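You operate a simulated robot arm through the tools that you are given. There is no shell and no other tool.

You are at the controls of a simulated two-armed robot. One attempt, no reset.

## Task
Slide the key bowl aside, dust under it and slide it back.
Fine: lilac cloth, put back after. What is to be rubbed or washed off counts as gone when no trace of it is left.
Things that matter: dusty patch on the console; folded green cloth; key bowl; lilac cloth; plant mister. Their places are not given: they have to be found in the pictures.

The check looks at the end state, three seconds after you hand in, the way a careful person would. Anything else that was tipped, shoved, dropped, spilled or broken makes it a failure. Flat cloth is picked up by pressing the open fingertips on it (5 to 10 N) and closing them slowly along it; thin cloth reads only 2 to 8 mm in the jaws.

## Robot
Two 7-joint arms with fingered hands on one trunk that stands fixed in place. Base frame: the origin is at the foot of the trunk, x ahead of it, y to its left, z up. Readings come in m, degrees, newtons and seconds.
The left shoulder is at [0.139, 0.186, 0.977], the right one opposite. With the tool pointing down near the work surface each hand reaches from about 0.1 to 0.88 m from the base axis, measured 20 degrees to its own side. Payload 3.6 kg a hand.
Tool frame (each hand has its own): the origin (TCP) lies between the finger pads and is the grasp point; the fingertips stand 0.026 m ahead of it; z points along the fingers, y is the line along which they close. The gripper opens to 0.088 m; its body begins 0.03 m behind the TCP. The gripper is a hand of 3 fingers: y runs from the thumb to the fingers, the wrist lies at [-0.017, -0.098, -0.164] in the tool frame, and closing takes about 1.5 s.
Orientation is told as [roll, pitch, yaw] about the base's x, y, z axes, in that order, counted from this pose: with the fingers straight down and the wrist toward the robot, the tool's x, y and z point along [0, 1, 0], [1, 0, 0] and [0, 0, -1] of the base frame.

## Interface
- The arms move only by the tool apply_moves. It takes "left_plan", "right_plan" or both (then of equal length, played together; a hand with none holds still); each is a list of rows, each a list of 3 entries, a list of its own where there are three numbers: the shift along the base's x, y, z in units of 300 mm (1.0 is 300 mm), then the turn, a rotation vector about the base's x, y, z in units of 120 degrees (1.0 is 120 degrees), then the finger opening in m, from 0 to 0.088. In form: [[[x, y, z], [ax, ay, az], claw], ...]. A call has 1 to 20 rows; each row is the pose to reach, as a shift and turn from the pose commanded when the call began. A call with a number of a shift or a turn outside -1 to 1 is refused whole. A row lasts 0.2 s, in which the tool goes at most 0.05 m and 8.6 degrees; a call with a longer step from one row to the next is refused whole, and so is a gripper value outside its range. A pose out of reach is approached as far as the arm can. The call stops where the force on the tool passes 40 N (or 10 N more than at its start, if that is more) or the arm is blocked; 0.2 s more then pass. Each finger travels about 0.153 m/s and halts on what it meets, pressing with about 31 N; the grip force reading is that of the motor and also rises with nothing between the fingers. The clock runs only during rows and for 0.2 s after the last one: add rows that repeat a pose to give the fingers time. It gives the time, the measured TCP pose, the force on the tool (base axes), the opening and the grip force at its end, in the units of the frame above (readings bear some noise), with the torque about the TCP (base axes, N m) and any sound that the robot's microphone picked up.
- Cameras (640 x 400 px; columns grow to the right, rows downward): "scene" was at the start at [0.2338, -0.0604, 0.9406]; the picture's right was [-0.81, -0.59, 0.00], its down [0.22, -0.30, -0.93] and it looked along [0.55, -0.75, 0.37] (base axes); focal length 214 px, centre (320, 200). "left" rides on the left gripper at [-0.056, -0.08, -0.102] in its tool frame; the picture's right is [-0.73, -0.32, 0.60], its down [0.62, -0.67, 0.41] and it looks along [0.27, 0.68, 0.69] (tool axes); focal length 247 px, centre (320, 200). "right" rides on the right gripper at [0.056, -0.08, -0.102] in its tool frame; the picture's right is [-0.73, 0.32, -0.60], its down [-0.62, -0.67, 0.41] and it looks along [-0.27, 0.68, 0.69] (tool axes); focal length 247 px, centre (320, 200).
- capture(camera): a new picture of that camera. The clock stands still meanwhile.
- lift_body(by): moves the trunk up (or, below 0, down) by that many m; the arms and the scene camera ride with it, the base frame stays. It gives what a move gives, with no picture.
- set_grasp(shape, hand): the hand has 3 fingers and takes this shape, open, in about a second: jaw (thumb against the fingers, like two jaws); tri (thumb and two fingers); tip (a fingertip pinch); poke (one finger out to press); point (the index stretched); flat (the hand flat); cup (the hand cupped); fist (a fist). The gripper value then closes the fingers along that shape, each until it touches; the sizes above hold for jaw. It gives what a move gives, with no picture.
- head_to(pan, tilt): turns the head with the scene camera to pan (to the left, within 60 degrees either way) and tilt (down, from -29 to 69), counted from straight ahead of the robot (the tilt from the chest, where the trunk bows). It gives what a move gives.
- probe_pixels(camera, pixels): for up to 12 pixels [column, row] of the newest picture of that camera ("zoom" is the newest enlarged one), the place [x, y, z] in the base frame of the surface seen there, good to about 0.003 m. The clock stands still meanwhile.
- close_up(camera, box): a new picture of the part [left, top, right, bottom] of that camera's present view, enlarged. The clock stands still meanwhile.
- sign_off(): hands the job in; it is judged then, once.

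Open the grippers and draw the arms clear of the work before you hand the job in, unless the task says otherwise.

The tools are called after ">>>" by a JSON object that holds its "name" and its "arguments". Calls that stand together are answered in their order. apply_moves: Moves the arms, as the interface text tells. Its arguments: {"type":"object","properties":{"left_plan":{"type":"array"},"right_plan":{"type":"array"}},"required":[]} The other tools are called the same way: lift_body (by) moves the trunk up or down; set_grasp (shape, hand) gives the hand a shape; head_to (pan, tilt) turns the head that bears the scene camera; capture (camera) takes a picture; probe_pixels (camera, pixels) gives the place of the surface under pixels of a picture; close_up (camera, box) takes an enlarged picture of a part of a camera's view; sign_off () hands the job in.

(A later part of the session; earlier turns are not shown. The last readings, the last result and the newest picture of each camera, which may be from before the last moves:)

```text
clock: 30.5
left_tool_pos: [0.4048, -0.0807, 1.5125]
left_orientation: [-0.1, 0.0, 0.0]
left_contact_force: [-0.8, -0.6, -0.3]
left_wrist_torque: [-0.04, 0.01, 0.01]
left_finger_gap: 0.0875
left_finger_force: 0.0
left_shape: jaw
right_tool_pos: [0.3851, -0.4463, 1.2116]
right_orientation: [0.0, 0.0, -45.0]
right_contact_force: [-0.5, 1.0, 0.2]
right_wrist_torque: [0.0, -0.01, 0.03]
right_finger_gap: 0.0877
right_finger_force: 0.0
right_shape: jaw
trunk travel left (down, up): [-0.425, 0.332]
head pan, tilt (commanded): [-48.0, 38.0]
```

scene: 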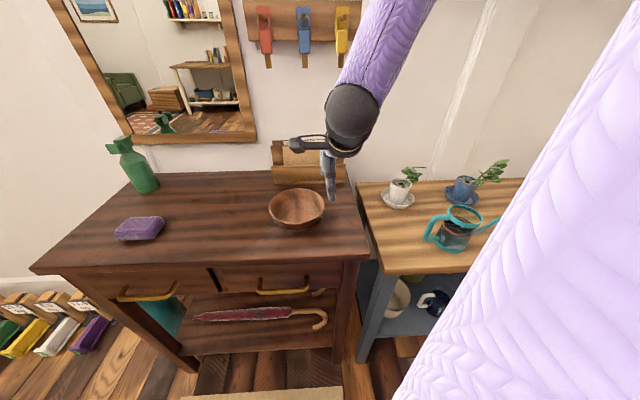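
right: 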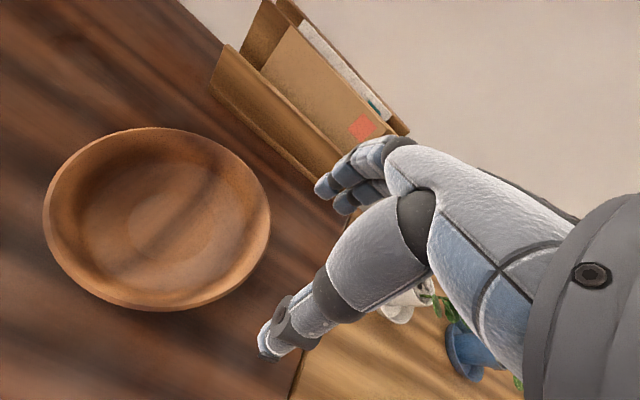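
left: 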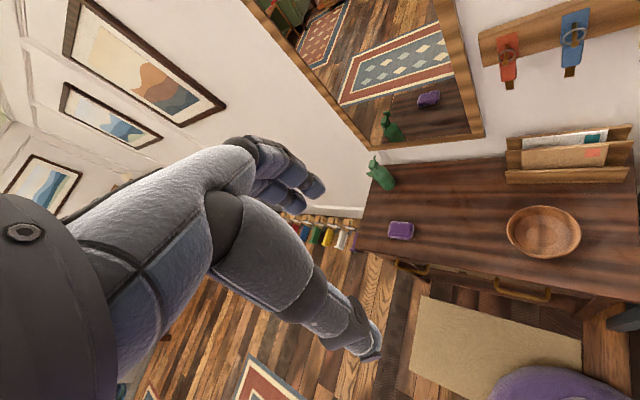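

The hand is clear at (0.385,-0.446,1.21). Now I lower the trunk by 0.2 m.

>>> {"name": "lift_body", "arguments": {"by": -0.2}}

>>> {"name": "head_to", "arguments": {"pan": -45, "tilt": 35}}

>>> {"name": "capture", "arguments": {"camera": "scene"}}

```text
clock: 32.7
left_tool_pos: [0.4041, -0.0795, 1.3136]
left_orientation: [0.0, 0.0, 0.0]
left_contact_force: [0.5, 0.0, 0.7]
left_wrist_torque: [0.0, 0.0, -0.01]
left_finger_gap: 0.0873
left_finger_force: 0.1
left_shape: jaw
right_tool_pos: [0.3843, -0.4469, 1.011]
right_orientation: [0.0, -0.1, -44.9]
right_contact_force: [0.0, 0.9, 0.6]
right_wrist_torque: [0.01, 0.0, -0.01]
right_finger_gap: 0.0878
right_finger_force: 0.1
right_shape: jaw
trunk travel left (down, up): [-0.225, 0.532]
head pan, tilt (commanded): [-48.0, 38.0]
```

```text
clock: 33.3
left_tool_pos: [0.4045, -0.0796, 1.3124]
left_orientation: [0.1, -0.1, 0.0]
left_contact_force: [-0.7, 0.4, 0.1]
left_wrist_torque: [-0.03, -0.04, 0.01]
left_finger_gap: 0.0879
left_finger_force: 0.1
left_shape: jaw
right_tool_pos: [0.3837, -0.4455, 1.0099]
right_orientation: [0.0, -0.1, -45.0]
right_contact_force: [0.1, -0.8, 1.0]
right_wrist_torque: [0.03, 0.01, -0.02]
right_finger_gap: 0.0875
right_finger_force: 0.1
right_shape: jaw
trunk travel left (down, up): [-0.225, 0.532]
head pan, tilt (commanded): [-45.0, 35.0]
```

```text
taken
```

scene: 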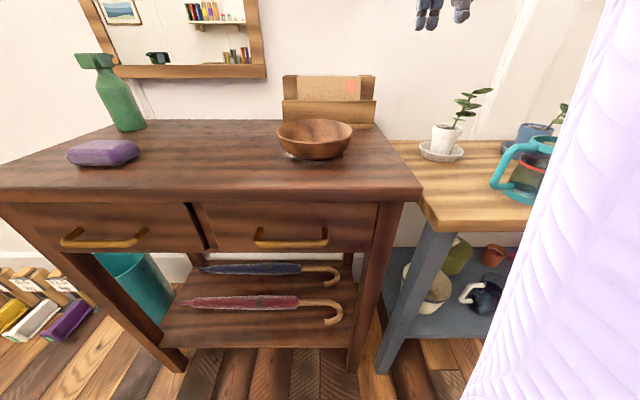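

Trunk is at +0.1 m now. I move the right hand over the spot 0.12 m right of the bowl centre and lower it to z≈0.842.

>>> {"name": "apply_moves", "arguments": {"right_plan": [[[0.06, 0.065, 0], [0, 0, 0], 0.088], [[0.115, 0.129, 0], [0, 0, 0], 0.088], [[0.115, 0.129, -0.14], [0, 0, 0], 0.088], [[0.115, 0.129, -0.28], [0, 0, 0], 0.088], [[0.115, 0.129, -0.42], [0, 0, 0], 0.088], [[0.115, 0.129, -0.5], [0, 0, 0], 0.088], [[0.115, 0.129, -0.56], [0, 0, 0], 0.088], [[0.115, 0.129, -0.56], [0, 0, 0], 0.088]]}}

>>> {"name": "capture", "arguments": {"camera": "scene"}}

>>> {"name": "capture", "arguments": {"camera": "right"}}

```text
clock: 35.1
left_tool_pos: [0.4036, -0.0799, 1.3134]
left_orientation: [0.1, 0.0, 0.0]
left_contact_force: [-0.5, -0.2, -0.1]
left_wrist_torque: [0.02, 0.0, -0.01]
left_finger_gap: 0.0876
left_finger_force: 0.0
left_shape: jaw
right_tool_pos: [0.4201, -0.4082, 0.8417]
right_orientation: [0.1, 0.0, -45.1]
right_contact_force: [-0.2, -0.6, 0.4]
right_wrist_torque: [0.0, -0.01, 0.02]
right_finger_gap: 0.0877
right_finger_force: 0.1
right_shape: jaw
trunk travel left (down, up): [-0.225, 0.532]
head pan, tilt (commanded): [-45.0, 35.0]
```

```text
taken
```

scene: 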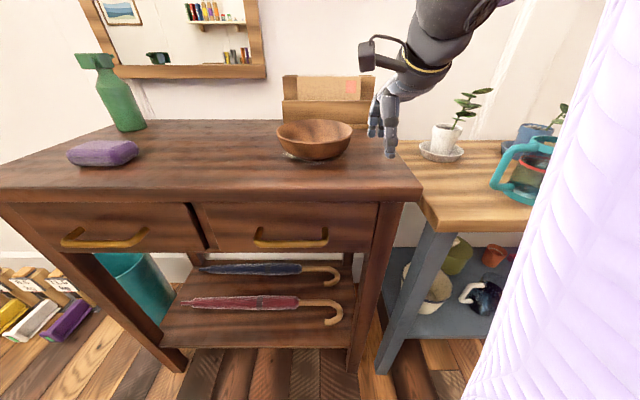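

```text
taken
```

right: 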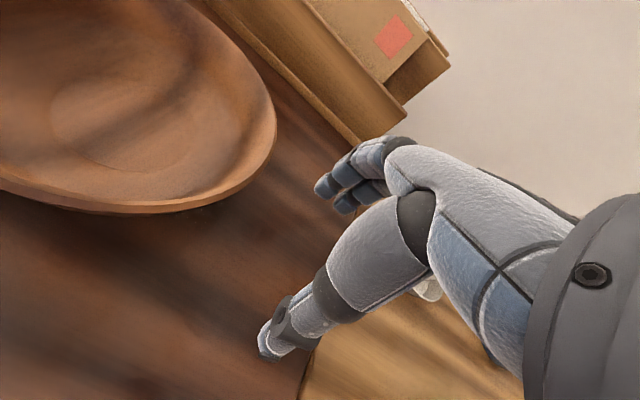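

The right hand is in place at (0.420,-0.408,0.842), fingers straddling the push line. I advance 0.09 m slowly along the console to the left to make contact and push.

>>> {"name": "apply_moves", "arguments": {"right_plan": [[[0.0295, 0.0295, 0], [0, 0, 0], 0.088], [[0.0589, 0.0589, 0], [0, 0, 0], 0.088], [[0.0884, 0.0884, 0], [0, 0, 0], 0.088], [[0.1061, 0.1061, 0], [0, 0, 0], 0.088], [[0.1237, 0.1237, 0], [0, 0, 0], 0.088], [[0.1414, 0.1414, 0], [0, 0, 0], 0.088], [[0.1591, 0.1591, 0], [0, 0, 0], 0.088], [[0.1768, 0.1768, 0], [0, 0, 0], 0.088], [[0.1945, 0.1945, 0], [0, 0, 0], 0.088], [[0.2121, 0.2121, 0], [0, 0, 0], 0.088]]}}

>>> {"name": "capture", "arguments": {"camera": "scene"}}

>>> {"name": "capture", "arguments": {"camera": "right"}}

```text
clock: 37.3
left_tool_pos: [0.4042, -0.0805, 1.3138]
left_orientation: [0.0, 0.0, 0.0]
left_contact_force: [0.0, -0.5, 0.8]
left_wrist_torque: [-0.01, 0.0, -0.01]
left_finger_gap: 0.0875
left_finger_force: 0.1
left_shape: jaw
right_tool_pos: [0.4831, -0.3426, 0.8416]
right_orientation: [0.0, 0.0, -45.0]
right_contact_force: [-0.3, -0.1, -0.6]
right_wrist_torque: [-0.02, -0.03, 0.03]
right_finger_gap: 0.088
right_finger_force: 0.0
right_shape: jaw
trunk travel left (down, up): [-0.225, 0.532]
head pan, tilt (commanded): [-45.0, 35.0]
```

```text
taken
```

scene: 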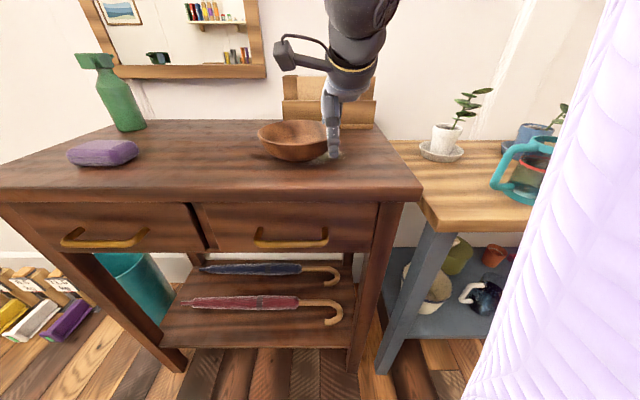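

```text
taken
```

right: 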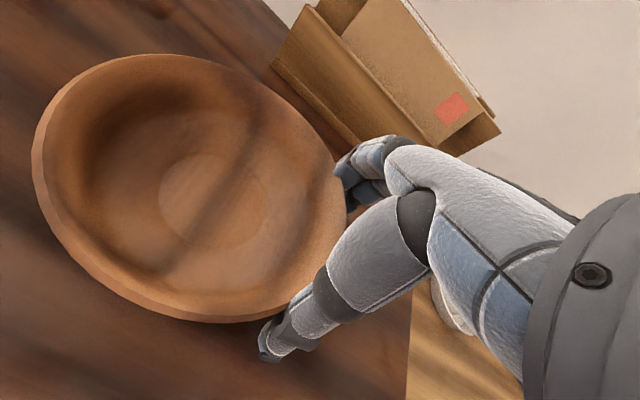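

The bowl is nested in the hand and slid smoothly about 3 cm with negligible force. I push on another 0.17 m.

>>> {"name": "apply_moves", "arguments": {"right_plan": [[[0.0236, 0.0236, 0], [0, 0, 0], 0.088], [[0.0471, 0.0471, 0], [0, 0, 0], 0.088], [[0.0707, 0.0707, 0], [0, 0, 0], 0.088], [[0.0943, 0.0943, 0], [0, 0, 0], 0.088], [[0.1179, 0.1179, 0], [0, 0, 0], 0.088], [[0.1414, 0.1414, 0], [0, 0, 0], 0.088], [[0.165, 0.165, 0], [0, 0, 0], 0.088], [[0.1886, 0.1886, 0], [0, 0, 0], 0.088], [[0.2121, 0.2121, 0], [0, 0, 0], 0.088], [[0.2357, 0.2357, 0], [0, 0, 0], 0.088], [[0.2593, 0.2593, 0], [0, 0, 0], 0.088], [[0.2828, 0.2828, 0], [0, 0, 0], 0.088], [[0.3064, 0.3064, 0], [0, 0, 0], 0.088], [[0.33, 0.33, 0], [0, 0, 0], 0.088], [[0.3536, 0.3536, 0], [0, 0, 0], 0.088], [[0.3771, 0.3771, 0], [0, 0, 0], 0.088], [[0.4007, 0.4007, 0], [0, 0, 0], 0.088]]}}

>>> {"name": "capture", "arguments": {"camera": "scene"}}

>>> {"name": "capture", "arguments": {"camera": "right"}}

```text
clock: 40.9
left_tool_pos: [0.4043, -0.0802, 1.3126]
left_orientation: [0.0, 0.0, 0.0]
left_contact_force: [0.8, 0.2, -0.2]
left_wrist_torque: [-0.01, 0.01, 0.04]
left_finger_gap: 0.0877
left_finger_force: 0.0
left_shape: jaw
right_tool_pos: [0.5928, -0.238, 0.847]
right_orientation: [0.1, -0.1, -45.0]
right_contact_force: [-0.4, 0.0, 0.8]
right_wrist_torque: [0.0, 0.03, 0.08]
right_finger_gap: 0.0883
right_finger_force: 0.0
right_shape: jaw
right hand out of reach, approached as far as the arm can: row 16, 17
trunk travel left (down, up): [-0.225, 0.532]
head pan, tilt (commanded): [-45.0, 35.0]
```

```text
taken
```

scene: 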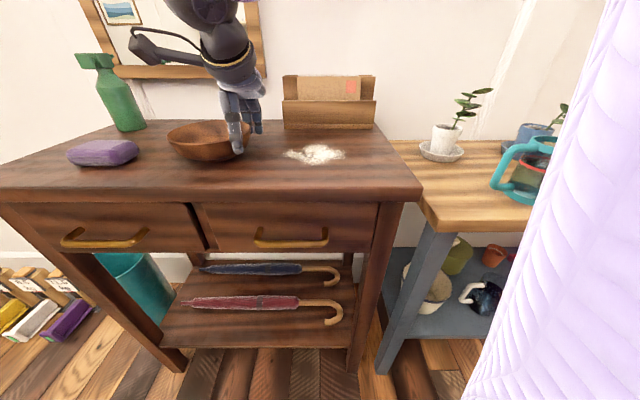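

```text
taken
```

right: 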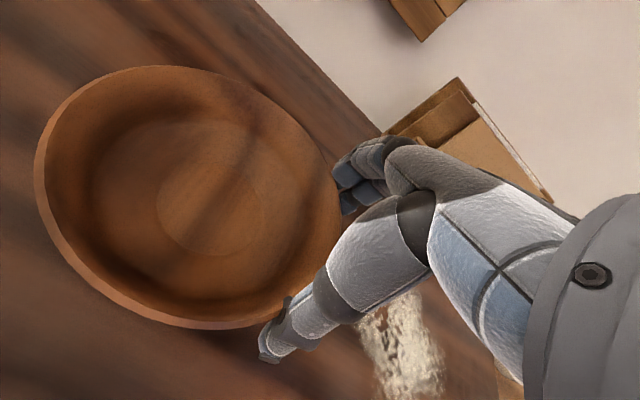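

The bowl is now aside with the whitish dust patch exposed at (315,155) in the scene view. I back the right hand off and lift it away.

>>> {"name": "apply_moves", "arguments": {"right_plan": [[[-0.03, -0.03, 0], [0, 0, 0], 0.088], [[-0.07, -0.07, 0.0], [0, 0, 0], 0.088], [[-0.09, -0.09, 0.1], [0, 0, 0], 0.088], [[-0.11, -0.11, 0.24], [0, 0, 0], 0.088], [[-0.15, -0.15, 0.38], [0, 0, 0], 0.088], [[-0.22, -0.22, 0.5], [0, 0, 0], 0.088], [[-0.32, -0.32, 0.6], [0, 0, 0], 0.088], [[-0.42, -0.42, 0.7], [0, 0, 0], 0.088], [[-0.52, -0.52, 0.8], [0, 0, 0], 0.088], [[-0.62, -0.62, 0.9], [0, 0, 0], 0.088], [[-0.68, -0.7, 1.0], [0, 0, 0], 0.088], [[-0.68, -0.7, 1.0], [0, 0, 0], 0.088]]}}

>>> {"name": "capture", "arguments": {"camera": "scene"}}

>>> {"name": "close_up", "arguments": {"camera": "scene", "box": [250, 120, 390, 200]}}

```text
refused: row 7 steps farther than a row can; nothing moved
```

```text
taken
```

scene: 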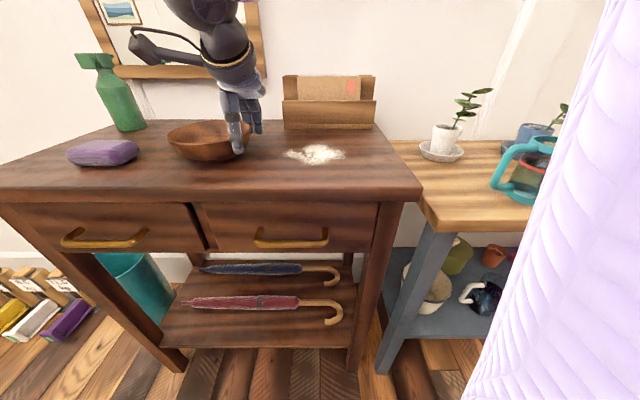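

```text
4.57 times, centred on (320, 160) of scene
```

zoom: 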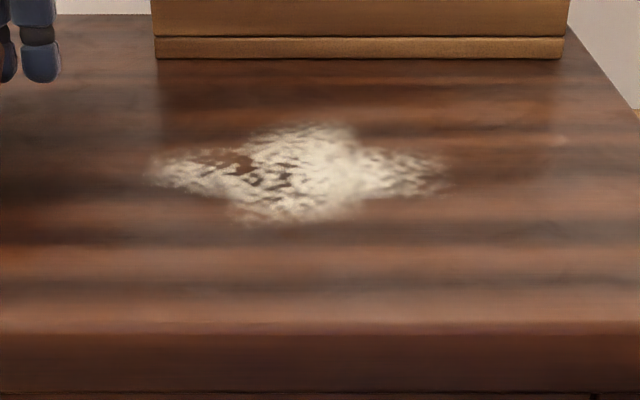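

The call was refused for a slightly long step. I probe the dust extents, then retry with shorter steps.

>>> {"name": "probe_pixels", "arguments": {"camera": "zoom", "pixels": [[145, 172], [450, 175], [325, 122], [265, 226], [300, 175], [200, 150], [420, 150], [370, 215], [200, 200], [560, 145]]}}

>>> {"name": "apply_moves", "arguments": {"right_plan": [[[-0.03, -0.03, 0], [0, 0, 0], 0.088], [[-0.07, -0.07, 0.0], [0, 0, 0], 0.088], [[-0.09, -0.09, 0.1], [0, 0, 0], 0.088], [[-0.11, -0.11, 0.24], [0, 0, 0], 0.088], [[-0.15, -0.15, 0.36], [0, 0, 0], 0.088], [[-0.22, -0.22, 0.46], [0, 0, 0], 0.088], [[-0.31, -0.31, 0.54], [0, 0, 0], 0.088], [[-0.4, -0.4, 0.62], [0, 0, 0], 0.088], [[-0.49, -0.49, 0.7], [0, 0, 0], 0.088], [[-0.58, -0.58, 0.78], [0, 0, 0], 0.088], [[-0.66, -0.66, 0.86], [0, 0, 0], 0.088], [[-0.68, -0.7, 0.98], [0, 0, 0], 0.088], [[-0.68, -0.7, 0.98], [0, 0, 0], 0.088]]}}

>>> {"name": "capture", "arguments": {"camera": "scene"}}

>>> {"name": "capture", "arguments": {"camera": "right"}}

>>> {"name": "capture", "arguments": {"camera": "left"}}

```text
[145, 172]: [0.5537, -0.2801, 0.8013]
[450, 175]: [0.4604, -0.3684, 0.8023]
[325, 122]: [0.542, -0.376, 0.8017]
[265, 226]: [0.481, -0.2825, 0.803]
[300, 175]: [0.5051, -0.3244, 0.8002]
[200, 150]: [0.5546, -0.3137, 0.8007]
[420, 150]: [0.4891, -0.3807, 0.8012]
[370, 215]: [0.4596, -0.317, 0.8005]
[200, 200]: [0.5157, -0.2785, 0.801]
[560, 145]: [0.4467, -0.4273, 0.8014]
```

```text
clock: 43.7
left_tool_pos: [0.4043, -0.0785, 1.3127]
left_orientation: [0.0, 0.0, 0.0]
left_contact_force: [0.4, -0.1, 0.1]
left_wrist_torque: [-0.01, -0.01, 0.02]
left_finger_gap: 0.088
left_finger_force: 0.0
left_shape: jaw
right_tool_pos: [0.3895, -0.446, 1.1404]
right_orientation: [0.0, 0.1, -44.9]
right_contact_force: [0.1, 0.3, 0.8]
right_wrist_torque: [0.02, -0.03, 0.0]
right_finger_gap: 0.0879
right_finger_force: 0.0
right_shape: jaw
trunk travel left (down, up): [-0.225, 0.532]
head pan, tilt (commanded): [-45.0, 35.0]
```

```text
taken
```

scene: 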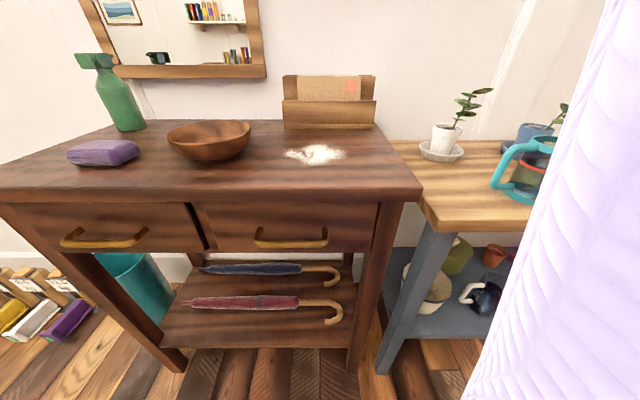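

```text
taken
```

right: 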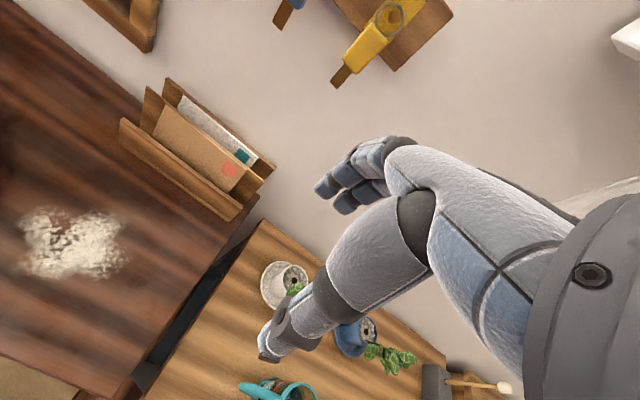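

```text
taken
```

left: 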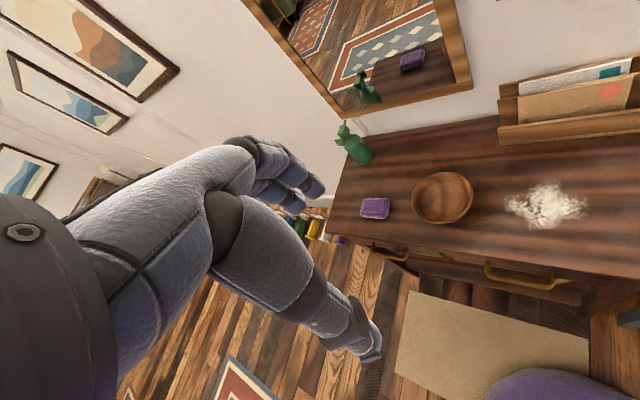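

The left camera now sees the dust patch (545,205), bowl (441,197) and cloth (375,208). I zoom there to measure everything.

>>> {"name": "close_up", "arguments": {"camera": "left", "box": [480, 150, 620, 250]}}

>>> {"name": "probe_pixels", "arguments": {"camera": "zoom", "pixels": [[105, 245], [490, 255], [325, 140], [310, 360], [300, 245], [200, 160], [430, 160], [180, 300], [440, 330]]}}

>>> {"name": "close_up", "arguments": {"camera": "left", "box": [340, 150, 490, 240]}}

>>> {"name": "probe_pixels", "arguments": {"camera": "zoom", "pixels": [[300, 195], [555, 190], [425, 95], [430, 300], [345, 130], [505, 280], [330, 270], [520, 120], [150, 245], [225, 245], [330, 330]]}}

```text
4.00 times, centred on (550, 200) of left
```

zoom: 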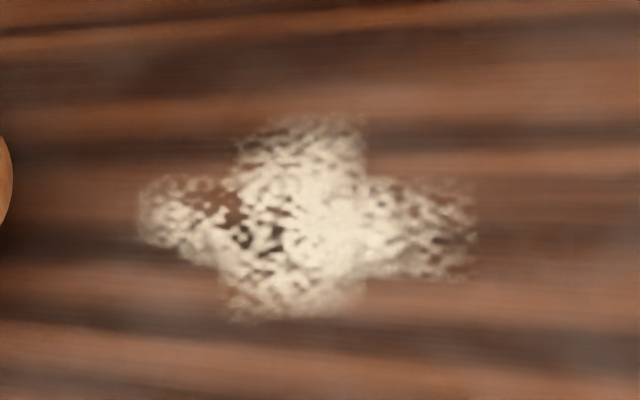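

```text
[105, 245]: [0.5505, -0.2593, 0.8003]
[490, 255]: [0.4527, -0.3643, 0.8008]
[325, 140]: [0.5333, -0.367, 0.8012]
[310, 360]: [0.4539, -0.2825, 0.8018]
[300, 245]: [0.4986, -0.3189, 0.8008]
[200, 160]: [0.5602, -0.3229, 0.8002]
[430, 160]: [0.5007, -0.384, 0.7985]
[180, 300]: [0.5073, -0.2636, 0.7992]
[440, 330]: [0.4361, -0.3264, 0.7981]
```

```text
4.27 times, centred on (415, 195) of left
```

zoom: 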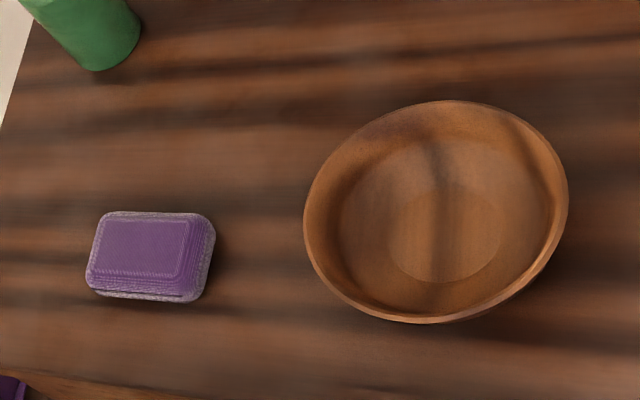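

```text
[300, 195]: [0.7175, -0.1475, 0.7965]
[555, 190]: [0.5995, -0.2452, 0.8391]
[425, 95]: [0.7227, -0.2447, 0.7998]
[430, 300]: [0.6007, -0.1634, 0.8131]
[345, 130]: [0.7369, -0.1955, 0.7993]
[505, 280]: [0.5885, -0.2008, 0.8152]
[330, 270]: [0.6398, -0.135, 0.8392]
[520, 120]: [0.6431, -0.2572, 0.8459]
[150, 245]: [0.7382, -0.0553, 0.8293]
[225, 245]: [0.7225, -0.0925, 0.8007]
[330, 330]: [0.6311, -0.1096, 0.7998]
```

Dust patch: centre ≈(0.507,-0.327), extents about ±0.064 along the console and ±0.056 across. Bowl is at about (0.635,-0.196). Now I bring the left hand toward the lilac cloth, turning it to yaw -45° so the jaws close across its short side.

>>> {"name": "apply_moves", "arguments": {"left_plan": [[[0.117, 0.008, -0.063], [0, 0, -0.047], 0.088], [[0.233, 0.017, -0.125], [0, 0, -0.094], 0.088], [[0.35, 0.025, -0.188], [0, 0, -0.141], 0.088], [[0.467, 0.033, -0.25], [0, 0, -0.188], 0.088], [[0.583, 0.042, -0.313], [0, 0, -0.234], 0.088], [[0.7, 0.05, -0.375], [0, 0, -0.281], 0.088], [[0.817, 0.058, -0.438], [0, 0, -0.328], 0.088], [[0.933, 0.067, -0.5], [0, 0, -0.375], 0.088], [[0.933, 0.067, -0.5], [0, 0, -0.375], 0.088]]}}

>>> {"name": "head_to", "arguments": {"pan": -20, "tilt": 25}}

>>> {"name": "capture", "arguments": {"camera": "scene"}}

>>> {"name": "capture", "arguments": {"camera": "left"}}

```text
clock: 45.7
left_tool_pos: [0.6601, -0.0519, 1.1531]
left_orientation: [0.1, -0.2, -45.0]
left_contact_force: [-0.5, -0.2, -0.1]
left_wrist_torque: [0.01, -0.01, 0.03]
left_finger_gap: 0.0878
left_finger_force: 0.1
left_shape: jaw
left hand out of reach, approached as far as the arm can: row 7, 8, 9
right_tool_pos: [0.3888, -0.447, 1.1408]
right_orientation: [0.0, -0.1, -45.0]
right_contact_force: [0.5, 0.5, -0.1]
right_wrist_torque: [0.0, -0.02, 0.02]
right_finger_gap: 0.0882
right_finger_force: 0.1
right_shape: jaw
trunk travel left (down, up): [-0.225, 0.532]
head pan, tilt (commanded): [-45.0, 35.0]
```

```text
clock: 46.6
left_tool_pos: [0.6618, -0.0528, 1.1522]
left_orientation: [-0.1, -0.1, -44.9]
left_contact_force: [1.1, -0.7, 0.9]
left_wrist_torque: [-0.01, -0.01, 0.03]
left_finger_gap: 0.0879
left_finger_force: 0.0
left_shape: jaw
right_tool_pos: [0.3879, -0.4465, 1.1413]
right_orientation: [0.1, 0.1, -45.0]
right_contact_force: [-0.2, -0.7, 0.8]
right_wrist_torque: [-0.06, -0.02, -0.01]
right_finger_gap: 0.0879
right_finger_force: 0.1
right_shape: jaw
trunk travel left (down, up): [-0.225, 0.532]
head pan, tilt (commanded): [-20.0, 25.0]
```

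```text
taken
```

scene: 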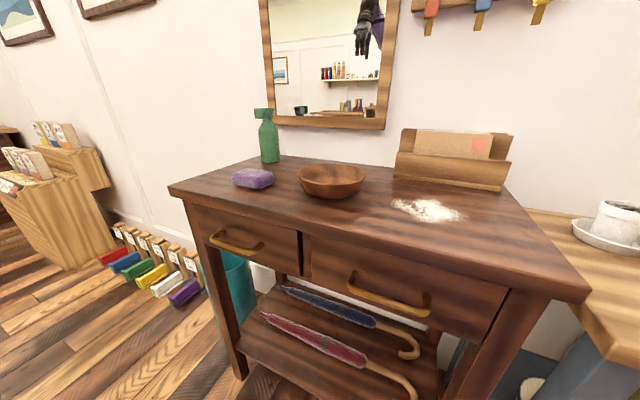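

```text
taken
```

left: 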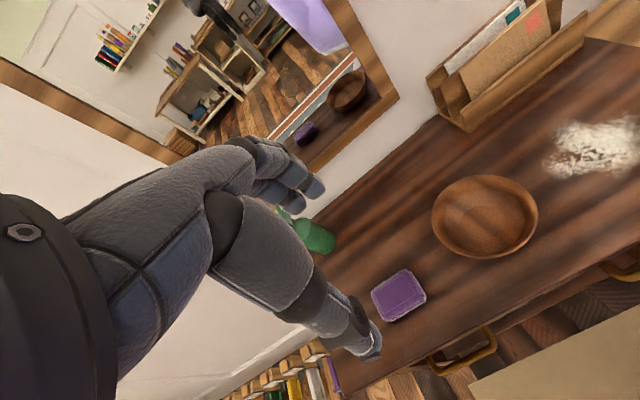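

The left hand was clipped at x≈0.66 at this height. I descend to z≈0.95, where the reach is longer, and then move out over the cloth.

>>> {"name": "apply_moves", "arguments": {"left_plan": [[[0, 0, -0.12], [0, 0, 0], 0.088], [[0, 0, -0.24], [0, 0, 0], 0.088], [[0, 0, -0.36], [0, 0, 0], 0.088], [[0, 0, -0.48], [0, 0, 0], 0.088], [[0, 0, -0.6], [0, 0, 0], 0.088], [[0, 0, -0.667], [0, 0, 0], 0.088], [[0.08, 0.005, -0.667], [0, 0, 0], 0.088], [[0.16, 0.01, -0.667], [0, 0, 0], 0.088], [[0.24, 0.015, -0.667], [0, 0, 0], 0.088], [[0.26, 0.018, -0.667], [0, 0, 0], 0.088], [[0.26, 0.018, -0.667], [0, 0, 0], 0.088]]}}

>>> {"name": "capture", "arguments": {"camera": "scene"}}

>>> {"name": "capture", "arguments": {"camera": "left"}}

```text
clock: 49.0
left_tool_pos: [0.7153, -0.0398, 0.951]
left_orientation: [0.0, 0.0, -45.0]
left_contact_force: [0.9, -0.4, -0.1]
left_wrist_torque: [0.05, 0.0, -0.02]
left_finger_gap: 0.0877
left_finger_force: 0.0
left_shape: jaw
left hand out of reach, approached as far as the arm can: row 9, 10, 11
right_tool_pos: [0.3885, -0.4468, 1.1411]
right_orientation: [0.0, 0.0, -45.0]
right_contact_force: [-0.4, 0.1, -0.2]
right_wrist_torque: [-0.01, 0.04, 0.0]
right_finger_gap: 0.088
right_finger_force: 0.2
right_shape: jaw
trunk travel left (down, up): [-0.225, 0.532]
head pan, tilt (commanded): [-20.0, 25.0]
```

```text
taken
```

scene: 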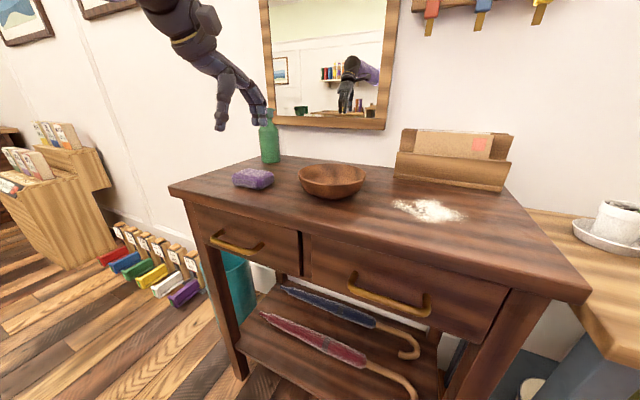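

```text
taken
```

left: 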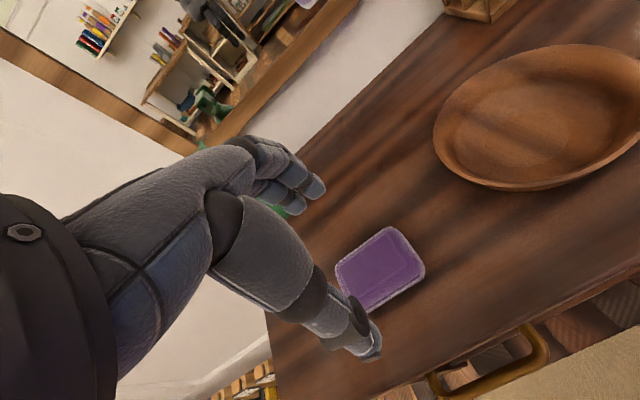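

The left hand is at its reach limit just short of the cloth (and could not reach the dust patch later), so I plan: the left hand, slightly tilted, moves the cloth nearer to a handover spot, the right hand does the dusting. I first pull the left hand back/up a little and lower the trunk 0.08 m.

>>> {"name": "apply_moves", "arguments": {"left_plan": [[[-0.07, 0, 0.1], [0, 0, 0], 0.088], [[-0.14, 0, 0.2], [0, 0, 0], 0.088], [[-0.2, 0, 0.3], [0, 0, 0], 0.088], [[-0.2, 0, 0.3], [0, 0, 0], 0.088]]}}

>>> {"name": "lift_body", "arguments": {"by": -0.08}}

```text
clock: 50.0
left_tool_pos: [0.6552, -0.0388, 1.0399]
left_orientation: [0.0, 0.1, -45.0]
left_contact_force: [-0.5, 0.2, 0.4]
left_wrist_torque: [0.03, 0.02, 0.02]
left_finger_gap: 0.0879
left_finger_force: 0.1
left_shape: jaw
right_tool_pos: [0.389, -0.4454, 1.1412]
right_orientation: [-0.1, 0.0, -45.0]
right_contact_force: [-0.1, 0.2, 0.6]
right_wrist_torque: [0.0, -0.01, 0.01]
right_finger_gap: 0.0882
right_finger_force: 0.2
right_shape: jaw
trunk travel left (down, up): [-0.225, 0.532]
head pan, tilt (commanded): [-20.0, 25.0]
```

```text
clock: 51.1
left_tool_pos: [0.6549, -0.039, 0.9619]
left_orientation: [0.1, -0.1, -45.0]
left_contact_force: [0.1, -0.1, 0.3]
left_wrist_torque: [0.02, 0.01, -0.03]
left_finger_gap: 0.088
left_finger_force: 0.1
left_shape: jaw
right_tool_pos: [0.3878, -0.4474, 1.0626]
right_orientation: [0.0, 0.0, -45.0]
right_contact_force: [-0.7, -1.0, -0.1]
right_wrist_torque: [0.0, -0.02, 0.02]
right_finger_gap: 0.0882
right_finger_force: 0.1
right_shape: jaw
trunk travel left (down, up): [-0.145, 0.612]
head pan, tilt (commanded): [-20.0, 25.0]
```

Now I tilt the left tool about 16° outward (fingers kept level) and move it above the cloth to test the reach.

>>> {"name": "apply_moves", "arguments": {"left_plan": [[[0.07, -0.01, -0.05], [0.018, -0.029, 0], 0.088], [[0.14, -0.02, -0.1], [0.036, -0.059, 0], 0.088], [[0.2, -0.03, -0.15], [0.053, -0.088, 0], 0.088], [[0.267, -0.036, -0.19], [0.071, -0.1175, 0], 0.088], [[0.267, -0.036, -0.19], [0.071, -0.1175, 0], 0.088]]}}

>>> {"name": "capture", "arguments": {"camera": "scene"}}

>>> {"name": "capture", "arguments": {"camera": "left"}}

```text
clock: 52.4
left_tool_pos: [0.7356, -0.0508, 0.9029]
left_orientation: [16.1, -4.0, -45.7]
left_contact_force: [-0.8, 0.5, 0.5]
left_wrist_torque: [0.0, -0.01, 0.01]
left_finger_gap: 0.088
left_finger_force: 0.2
left_shape: jaw
right_tool_pos: [0.3891, -0.4475, 1.0609]
right_orientation: [0.0, -0.1, -45.0]
right_contact_force: [-0.2, 0.0, -0.6]
right_wrist_torque: [-0.01, 0.0, 0.04]
right_finger_gap: 0.0881
right_finger_force: 0.1
right_shape: jaw
trunk travel left (down, up): [-0.145, 0.612]
head pan, tilt (commanded): [-20.0, 25.0]
```

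```text
taken
```

scene: 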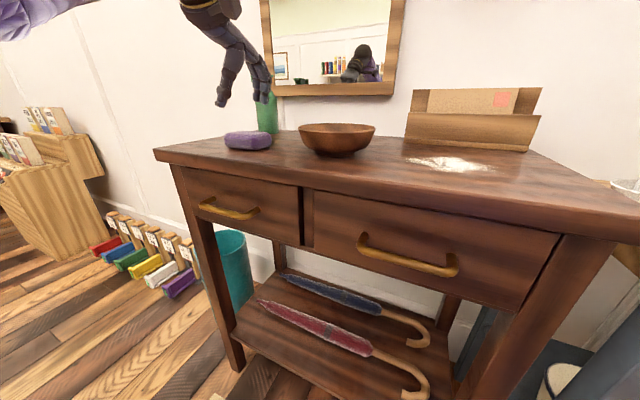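

```text
taken
```

left: 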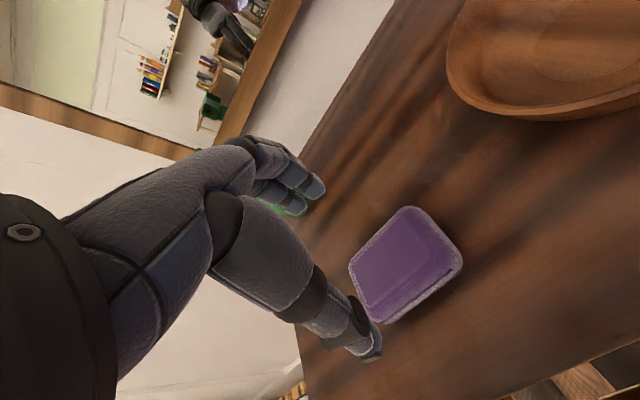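

The pose was reached without clipping. I probe the cloth outline and the finger tips from the left camera to line up the grasp.

>>> {"name": "close_up", "arguments": {"camera": "left", "box": [240, 170, 480, 370]}}

>>> {"name": "probe_pixels", "arguments": {"camera": "left", "pixels": [[408, 212], [458, 258], [353, 268], [385, 318], [405, 262], [430, 228], [420, 293], [375, 240], [365, 298], [372, 358], [318, 188], [298, 212]]}}

```text
2.00 times, centred on (360, 270) of left
```

zoom: 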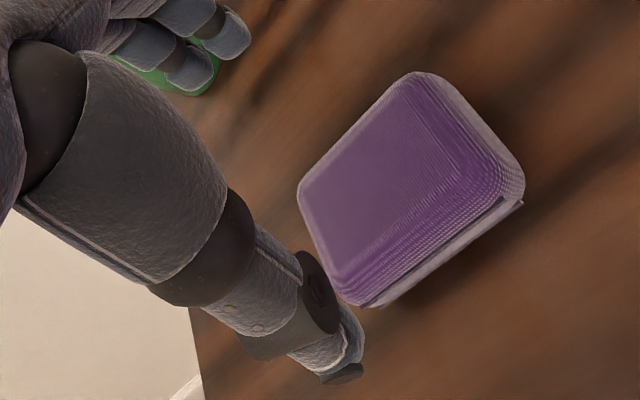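

```text
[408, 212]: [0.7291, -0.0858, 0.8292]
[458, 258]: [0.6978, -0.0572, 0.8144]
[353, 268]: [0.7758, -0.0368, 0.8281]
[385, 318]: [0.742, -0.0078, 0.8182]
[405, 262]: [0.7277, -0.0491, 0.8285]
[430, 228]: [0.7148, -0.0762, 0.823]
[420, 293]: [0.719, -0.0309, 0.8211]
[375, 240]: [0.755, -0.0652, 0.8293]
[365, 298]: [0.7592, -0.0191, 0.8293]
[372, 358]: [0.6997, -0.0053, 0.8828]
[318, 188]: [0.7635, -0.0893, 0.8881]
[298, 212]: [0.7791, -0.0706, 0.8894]
```

The thumb and fingers straddle the cloth centred within 3 mm. I descend ~7 cm so the tips end about 5 mm above the table, jaws open.

>>> {"name": "apply_moves", "arguments": {"left_plan": [[[0.007, -0.007, -0.08], [0, 0, 0], 0.088], [[0.007, -0.007, -0.15], [0, 0, 0], 0.088], [[0.007, -0.007, -0.2], [0, 0, 0], 0.088], [[0.007, -0.007, -0.225], [0, 0, 0], 0.088], [[0.007, -0.007, -0.243], [0, 0, 0], 0.088], [[0.007, -0.007, -0.243], [0, 0, 0], 0.088]]}}

>>> {"name": "capture", "arguments": {"camera": "left"}}

>>> {"name": "close_up", "arguments": {"camera": "scene", "box": [160, 60, 320, 180]}}

```text
clock: 53.8
left_tool_pos: [0.7374, -0.0522, 0.8304]
left_orientation: [16.0, -3.9, -45.4]
left_contact_force: [-0.2, 0.2, -0.1]
left_wrist_torque: [-0.04, 0.0, -0.01]
left_finger_gap: 0.0877
left_finger_force: 0.1
left_shape: jaw
right_tool_pos: [0.3893, -0.4476, 1.061]
right_orientation: [0.0, -0.1, -45.0]
right_contact_force: [-0.1, -0.6, 0.8]
right_wrist_torque: [-0.02, 0.04, -0.04]
right_finger_gap: 0.0881
right_finger_force: 0.1
right_shape: jaw
trunk travel left (down, up): [-0.145, 0.612]
head pan, tilt (commanded): [-20.0, 25.0]
```

```text
taken
```

left: 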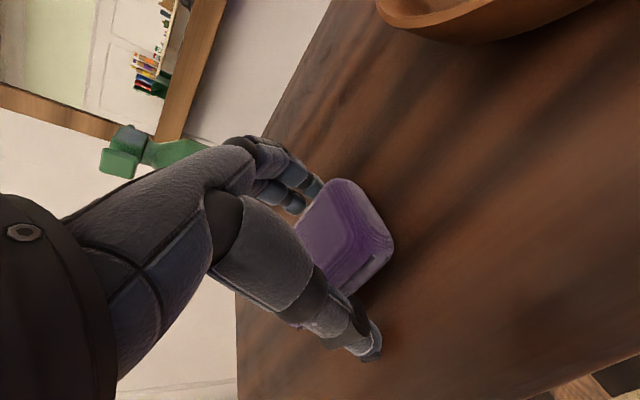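

```text
3.33 times, centred on (240, 120) of scene
```

zoom: 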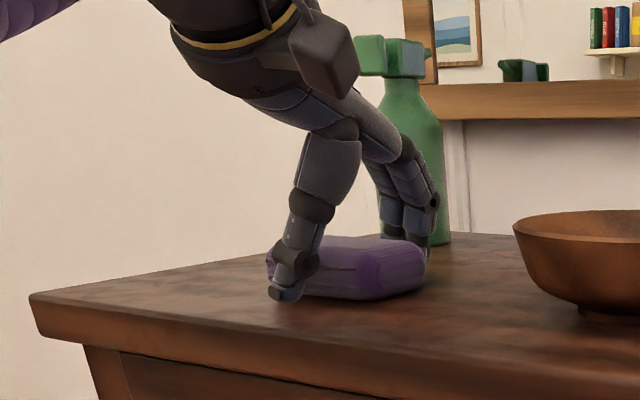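

The thumb and fingers straddle the cloth at table height. I close the left jaws gently and hold.

>>> {"name": "apply_moves", "arguments": {"left_plan": [[[0, 0, 0], [0, 0, 0], 0.075], [[0, 0, 0], [0, 0, 0], 0.065], [[0, 0, 0], [0, 0, 0], 0.055], [[0, 0, 0], [0, 0, 0], 0.045], [[0, 0, 0], [0, 0, 0], 0.035], [[0, 0, 0], [0, 0, 0], 0.03], [[0, 0, 0], [0, 0, 0], 0.03], [[0, 0, 0], [0, 0, 0], 0.03]]}}

>>> {"name": "capture", "arguments": {"camera": "left"}}

>>> {"name": "close_up", "arguments": {"camera": "scene", "box": [160, 60, 320, 180]}}

```text
clock: 55.5
left_tool_pos: [0.7377, -0.0524, 0.8295]
left_orientation: [16.0, -3.9, -45.5]
left_contact_force: [-0.3, -0.9, 0.9]
left_wrist_torque: [0.01, -0.02, -0.01]
left_finger_gap: 0.0537
left_finger_force: 30.8
left_shape: jaw
right_tool_pos: [0.3882, -0.4474, 1.0624]
right_orientation: [0.0, 0.0, -45.0]
right_contact_force: [-0.4, -0.6, 0.2]
right_wrist_torque: [-0.02, 0.0, -0.02]
right_finger_gap: 0.088
right_finger_force: 0.1
right_shape: jaw
trunk travel left (down, up): [-0.145, 0.612]
head pan, tilt (commanded): [-20.0, 25.0]
```

```text
taken
```

left: 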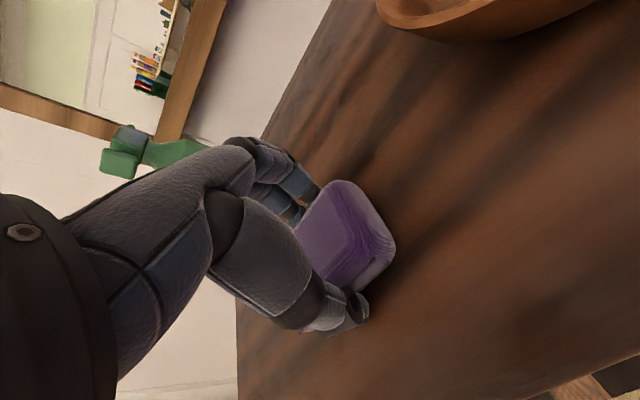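

```text
3.33 times, centred on (240, 120) of scene
```

zoom: 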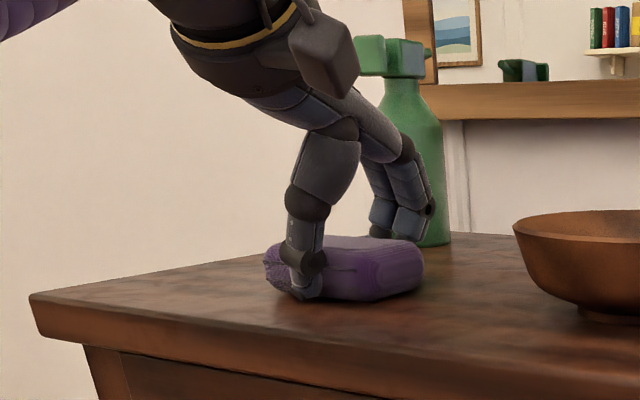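

The cloth is gripped (gap 0.0537, 30.8 N). I lift it 8 cm, turn it by 35° and carry it a few cm nearer, above the handover spot at about (0.70,-0.07).

>>> {"name": "apply_moves", "arguments": {"left_plan": [[[0, 0, 0.06], [0, 0, 0], 0.03], [[0, 0, 0.14], [0, 0, 0], 0.03], [[0, 0, 0.22], [0, 0, 0], 0.03], [[0, 0, 0.267], [0, 0, 0], 0.03], [[-0.02, -0.013, 0.267], [0, 0, 0.049], 0.03], [[-0.04, -0.026, 0.267], [0, 0, 0.098], 0.03], [[-0.06, -0.04, 0.267], [0, 0, 0.146], 0.03], [[-0.08, -0.053, 0.267], [0, 0, 0.195], 0.03], [[-0.1, -0.066, 0.267], [0, 0, 0.244], 0.03], [[-0.112, -0.078, 0.267], [0, 0, 0.292], 0.03], [[-0.112, -0.078, 0.267], [0, 0, 0.292], 0.03]]}}

>>> {"name": "capture", "arguments": {"camera": "scene"}}

>>> {"name": "capture", "arguments": {"camera": "left"}}

```text
clock: 58.0
left_tool_pos: [0.7039, -0.0752, 0.9109]
left_orientation: [16.1, -3.8, -10.5]
left_contact_force: [0.2, 0.5, -0.4]
left_wrist_torque: [0.01, 0.01, 0.0]
left_finger_gap: 0.0535
left_finger_force: 30.9
left_shape: jaw
right_tool_pos: [0.39, -0.4479, 1.0612]
right_orientation: [0.0, 0.0, -45.1]
right_contact_force: [-0.8, 0.1, -0.7]
right_wrist_torque: [-0.05, -0.04, -0.02]
right_finger_gap: 0.0878
right_finger_force: 0.0
right_shape: jaw
trunk travel left (down, up): [-0.145, 0.612]
head pan, tilt (commanded): [-20.0, 25.0]
```

```text
taken
```

scene: 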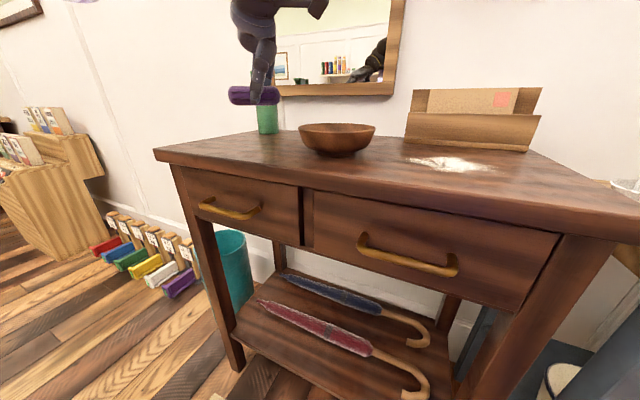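

```text
taken
```

left: 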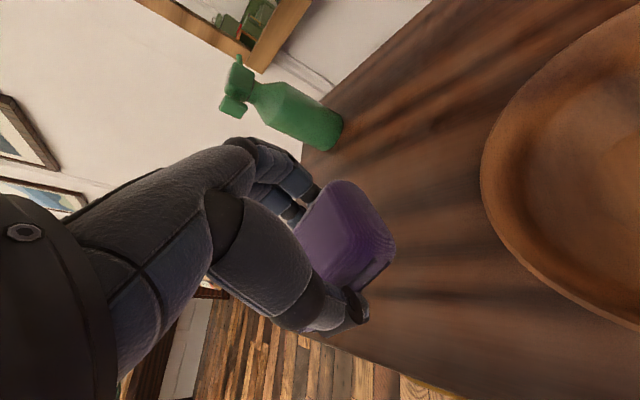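

The cloth hangs level in the left hand. I lower it onto the console at the handover spot, watching the contact force.

>>> {"name": "apply_moves", "arguments": {"left_plan": [[[0, 0, -0.08], [0, 0, 0], 0.03], [[0, 0, -0.16], [0, 0, 0], 0.03], [[0, 0, -0.22], [0, 0, 0], 0.03], [[0, 0, -0.25], [0, 0, 0], 0.03], [[0, 0, -0.264], [0, 0, 0], 0.03], [[0, 0, -0.27], [0, 0, 0], 0.03], [[0, 0, -0.27], [0, 0, 0], 0.03]]}}

>>> {"name": "close_up", "arguments": {"camera": "scene", "box": [180, 60, 400, 200]}}

```text
clock: 59.5
left_tool_pos: [0.7053, -0.0748, 0.8299]
left_orientation: [16.1, -3.9, -10.5]
left_contact_force: [0.3, -1.0, 2.5]
left_wrist_torque: [0.03, 0.04, 0.03]
left_finger_gap: 0.0539
left_finger_force: 31.0
left_shape: jaw
right_tool_pos: [0.3875, -0.4483, 1.0618]
right_orientation: [0.0, 0.0, -45.0]
right_contact_force: [-1.1, 0.5, 0.8]
right_wrist_torque: [0.01, 0.02, 0.02]
right_finger_gap: 0.0879
right_finger_force: 0.0
right_shape: jaw
trunk travel left (down, up): [-0.145, 0.612]
head pan, tilt (commanded): [-20.0, 25.0]
```

```text
2.86 times, centred on (290, 130) of scene
```

zoom: 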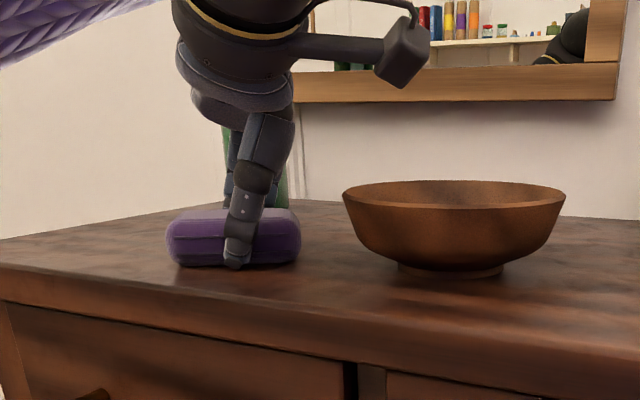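

The cloth rests on the console (2.5 N upward). I open the left jaws, rise straight up, and retreat to the left to make room for the right arm.

>>> {"name": "apply_moves", "arguments": {"left_plan": [[[0, 0, 0], [0, 0, 0], 0.045], [[0, 0, 0], [0, 0, 0], 0.06], [[0, 0, 0], [0, 0, 0], 0.075], [[0, 0, 0], [0, 0, 0], 0.088], [[0, 0, 0], [0, 0, 0], 0.088], [[0, 0, 0.06], [0, 0, 0], 0.088], [[0, 0, 0.14], [0, 0, 0], 0.088], [[0, 0, 0.24], [0, 0, 0], 0.088], [[-0.06, 0.05, 0.35], [0, 0, 0], 0.088], [[-0.16, 0.12, 0.4], [0, 0, 0], 0.088], [[-0.28, 0.22, 0.42], [0, 0, 0], 0.088], [[-0.4, 0.32, 0.44], [0, 0, 0], 0.088], [[-0.52, 0.42, 0.46], [0, 0, 0], 0.088], [[-0.64, 0.52, 0.48], [0, 0, 0], 0.088], [[-0.75, 0.62, 0.5], [0, 0, 0], 0.088], [[-0.75, 0.62, 0.5], [0, 0, 0], 0.088]]}}

>>> {"name": "capture", "arguments": {"camera": "scene"}}

>>> {"name": "capture", "arguments": {"camera": "left"}}

```text
clock: 63.0
left_tool_pos: [0.5471, 0.1187, 0.8787]
left_orientation: [16.1, -3.9, -10.5]
left_contact_force: [0.5, 0.7, 0.1]
left_wrist_torque: [0.02, -0.01, 0.04]
left_finger_gap: 0.0877
left_finger_force: 0.0
left_shape: jaw
left hand out of reach, approached as far as the arm can: row 12, 13, 14, 15, 16
right_tool_pos: [0.3888, -0.4468, 1.0611]
right_orientation: [0.0, 0.0, -44.9]
right_contact_force: [0.7, -0.3, -0.5]
right_wrist_torque: [0.03, 0.01, -0.05]
right_finger_gap: 0.0879
right_finger_force: 0.1
right_shape: jaw
trunk travel left (down, up): [-0.145, 0.612]
head pan, tilt (commanded): [-20.0, 25.0]
```

```text
taken
```

scene: 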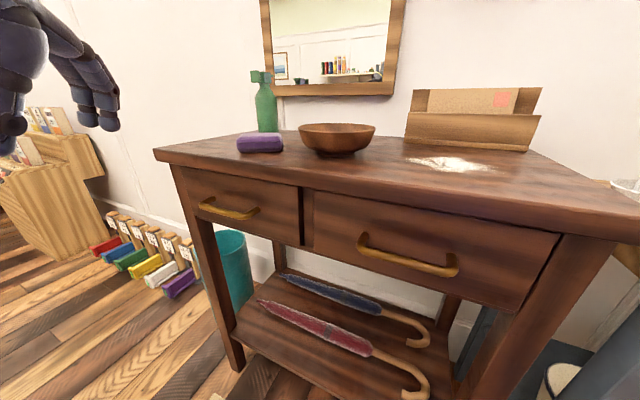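

```text
taken
```

left: 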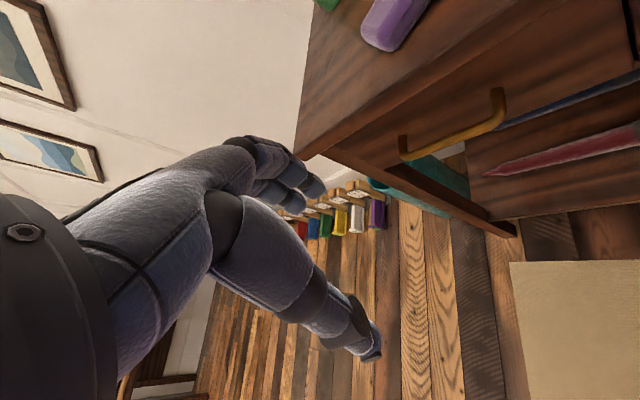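

The left hand is clear of the console, though clipped low in front of it. I undo its tilt and draw it back and up.

>>> {"name": "apply_moves", "arguments": {"left_plan": [[[-0.06, 0.02, 0.04], [-0.021, 0.0093, 0], 0.088], [[-0.12, 0.04, 0.1], [-0.042, 0.0186, 0], 0.088], [[-0.18, 0.06, 0.18], [-0.063, 0.028, 0], 0.088], [[-0.26, 0.08, 0.26], [-0.084, 0.037, 0], 0.088], [[-0.34, 0.1, 0.34], [-0.105, 0.0465, 0], 0.088], [[-0.42, 0.12, 0.42], [-0.1256, 0.0559, 0], 0.088], [[-0.42, 0.12, 0.42], [-0.1256, 0.0559, 0], 0.088]]}}

>>> {"name": "close_up", "arguments": {"camera": "scene", "box": [200, 90, 400, 200]}}

>>> {"name": "probe_pixels", "arguments": {"camera": "zoom", "pixels": [[120, 160], [265, 165], [190, 142], [190, 165], [135, 140], [255, 145], [330, 135], [560, 135], [445, 110], [445, 195]]}}

```text
clock: 64.5
left_tool_pos: [0.5408, 0.1312, 0.8438]
left_orientation: [1.7, -2.5, -8.7]
left_contact_force: [0.0, 0.2, 0.7]
left_wrist_torque: [0.02, 0.01, -0.05]
left_finger_gap: 0.0877
left_finger_force: 0.1
left_shape: jaw
left hand out of reach, approached as far as the arm can: row 1, 2, 3, 4, 5, 6, 7
right_tool_pos: [0.3888, -0.4465, 1.0621]
right_orientation: [0.0, 0.0, -45.0]
right_contact_force: [-0.1, 0.7, 0.4]
right_wrist_torque: [0.0, 0.01, -0.03]
right_finger_gap: 0.0879
right_finger_force: 0.0
right_shape: jaw
trunk travel left (down, up): [-0.145, 0.612]
head pan, tilt (commanded): [-20.0, 25.0]
```

```text
3.20 times, centred on (300, 145) of scene
```

zoom: 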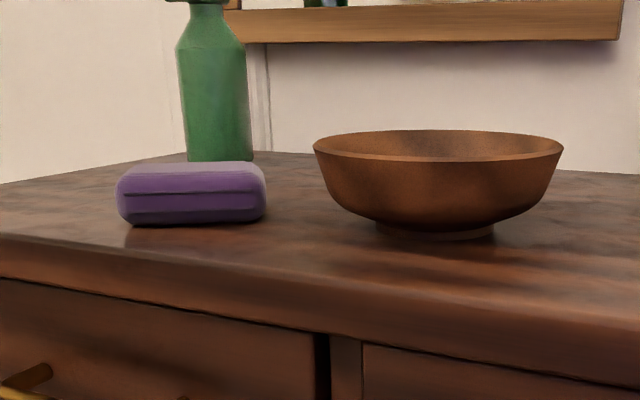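

```text
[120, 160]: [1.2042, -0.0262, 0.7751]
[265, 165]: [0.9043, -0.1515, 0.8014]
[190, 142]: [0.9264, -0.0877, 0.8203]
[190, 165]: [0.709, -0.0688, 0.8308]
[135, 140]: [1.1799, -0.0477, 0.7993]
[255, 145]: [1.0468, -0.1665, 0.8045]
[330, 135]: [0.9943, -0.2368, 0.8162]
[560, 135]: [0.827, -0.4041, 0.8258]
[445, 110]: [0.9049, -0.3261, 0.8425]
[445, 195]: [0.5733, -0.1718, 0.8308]
```

The left arm is stuck near a joint limit in front of the console; the cloth at (190,190) in the zoom lies flat. I turn its yaw inward while rising to get it into a freer posture.

>>> {"name": "apply_moves", "arguments": {"left_plan": [[[0, -0.02, 0.04], [0, 0, -0.05], 0.088], [[0, -0.04, 0.1], [0, 0, -0.1], 0.088], [[0, -0.07, 0.18], [0, 0, -0.15], 0.088], [[0, -0.1, 0.26], [0, 0, -0.2], 0.088], [[0, -0.13, 0.34], [0, 0, -0.25], 0.088], [[-0.02, -0.16, 0.44], [0, 0, -0.3], 0.088], [[-0.06, -0.16, 0.54], [0, 0, -0.3], 0.088], [[-0.1, -0.16, 0.64], [0, 0, -0.3], 0.088], [[-0.1, -0.16, 0.64], [0, 0, -0.3], 0.088]]}}

>>> {"name": "capture", "arguments": {"camera": "left"}}

```text
clock: 66.5
left_tool_pos: [0.4988, 0.0699, 1.0187]
left_orientation: [-0.2, 0.1, -45.9]
left_contact_force: [0.7, -1.1, 0.6]
left_wrist_torque: [0.02, -0.01, 0.03]
left_finger_gap: 0.0879
left_finger_force: 0.1
left_shape: jaw
left hand out of reach, approached as far as the arm can: row 1, 2, 3, 4, 5
right_tool_pos: [0.3895, -0.4479, 1.0615]
right_orientation: [0.0, 0.1, -45.0]
right_contact_force: [0.5, -0.7, -0.4]
right_wrist_torque: [0.0, 0.0, -0.01]
right_finger_gap: 0.088
right_finger_force: 0.1
right_shape: jaw
trunk travel left (down, up): [-0.145, 0.612]
head pan, tilt (commanded): [-20.0, 25.0]
```

```text
taken
```

left: 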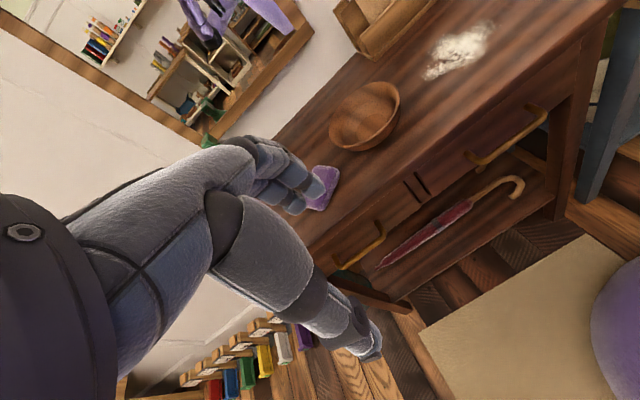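

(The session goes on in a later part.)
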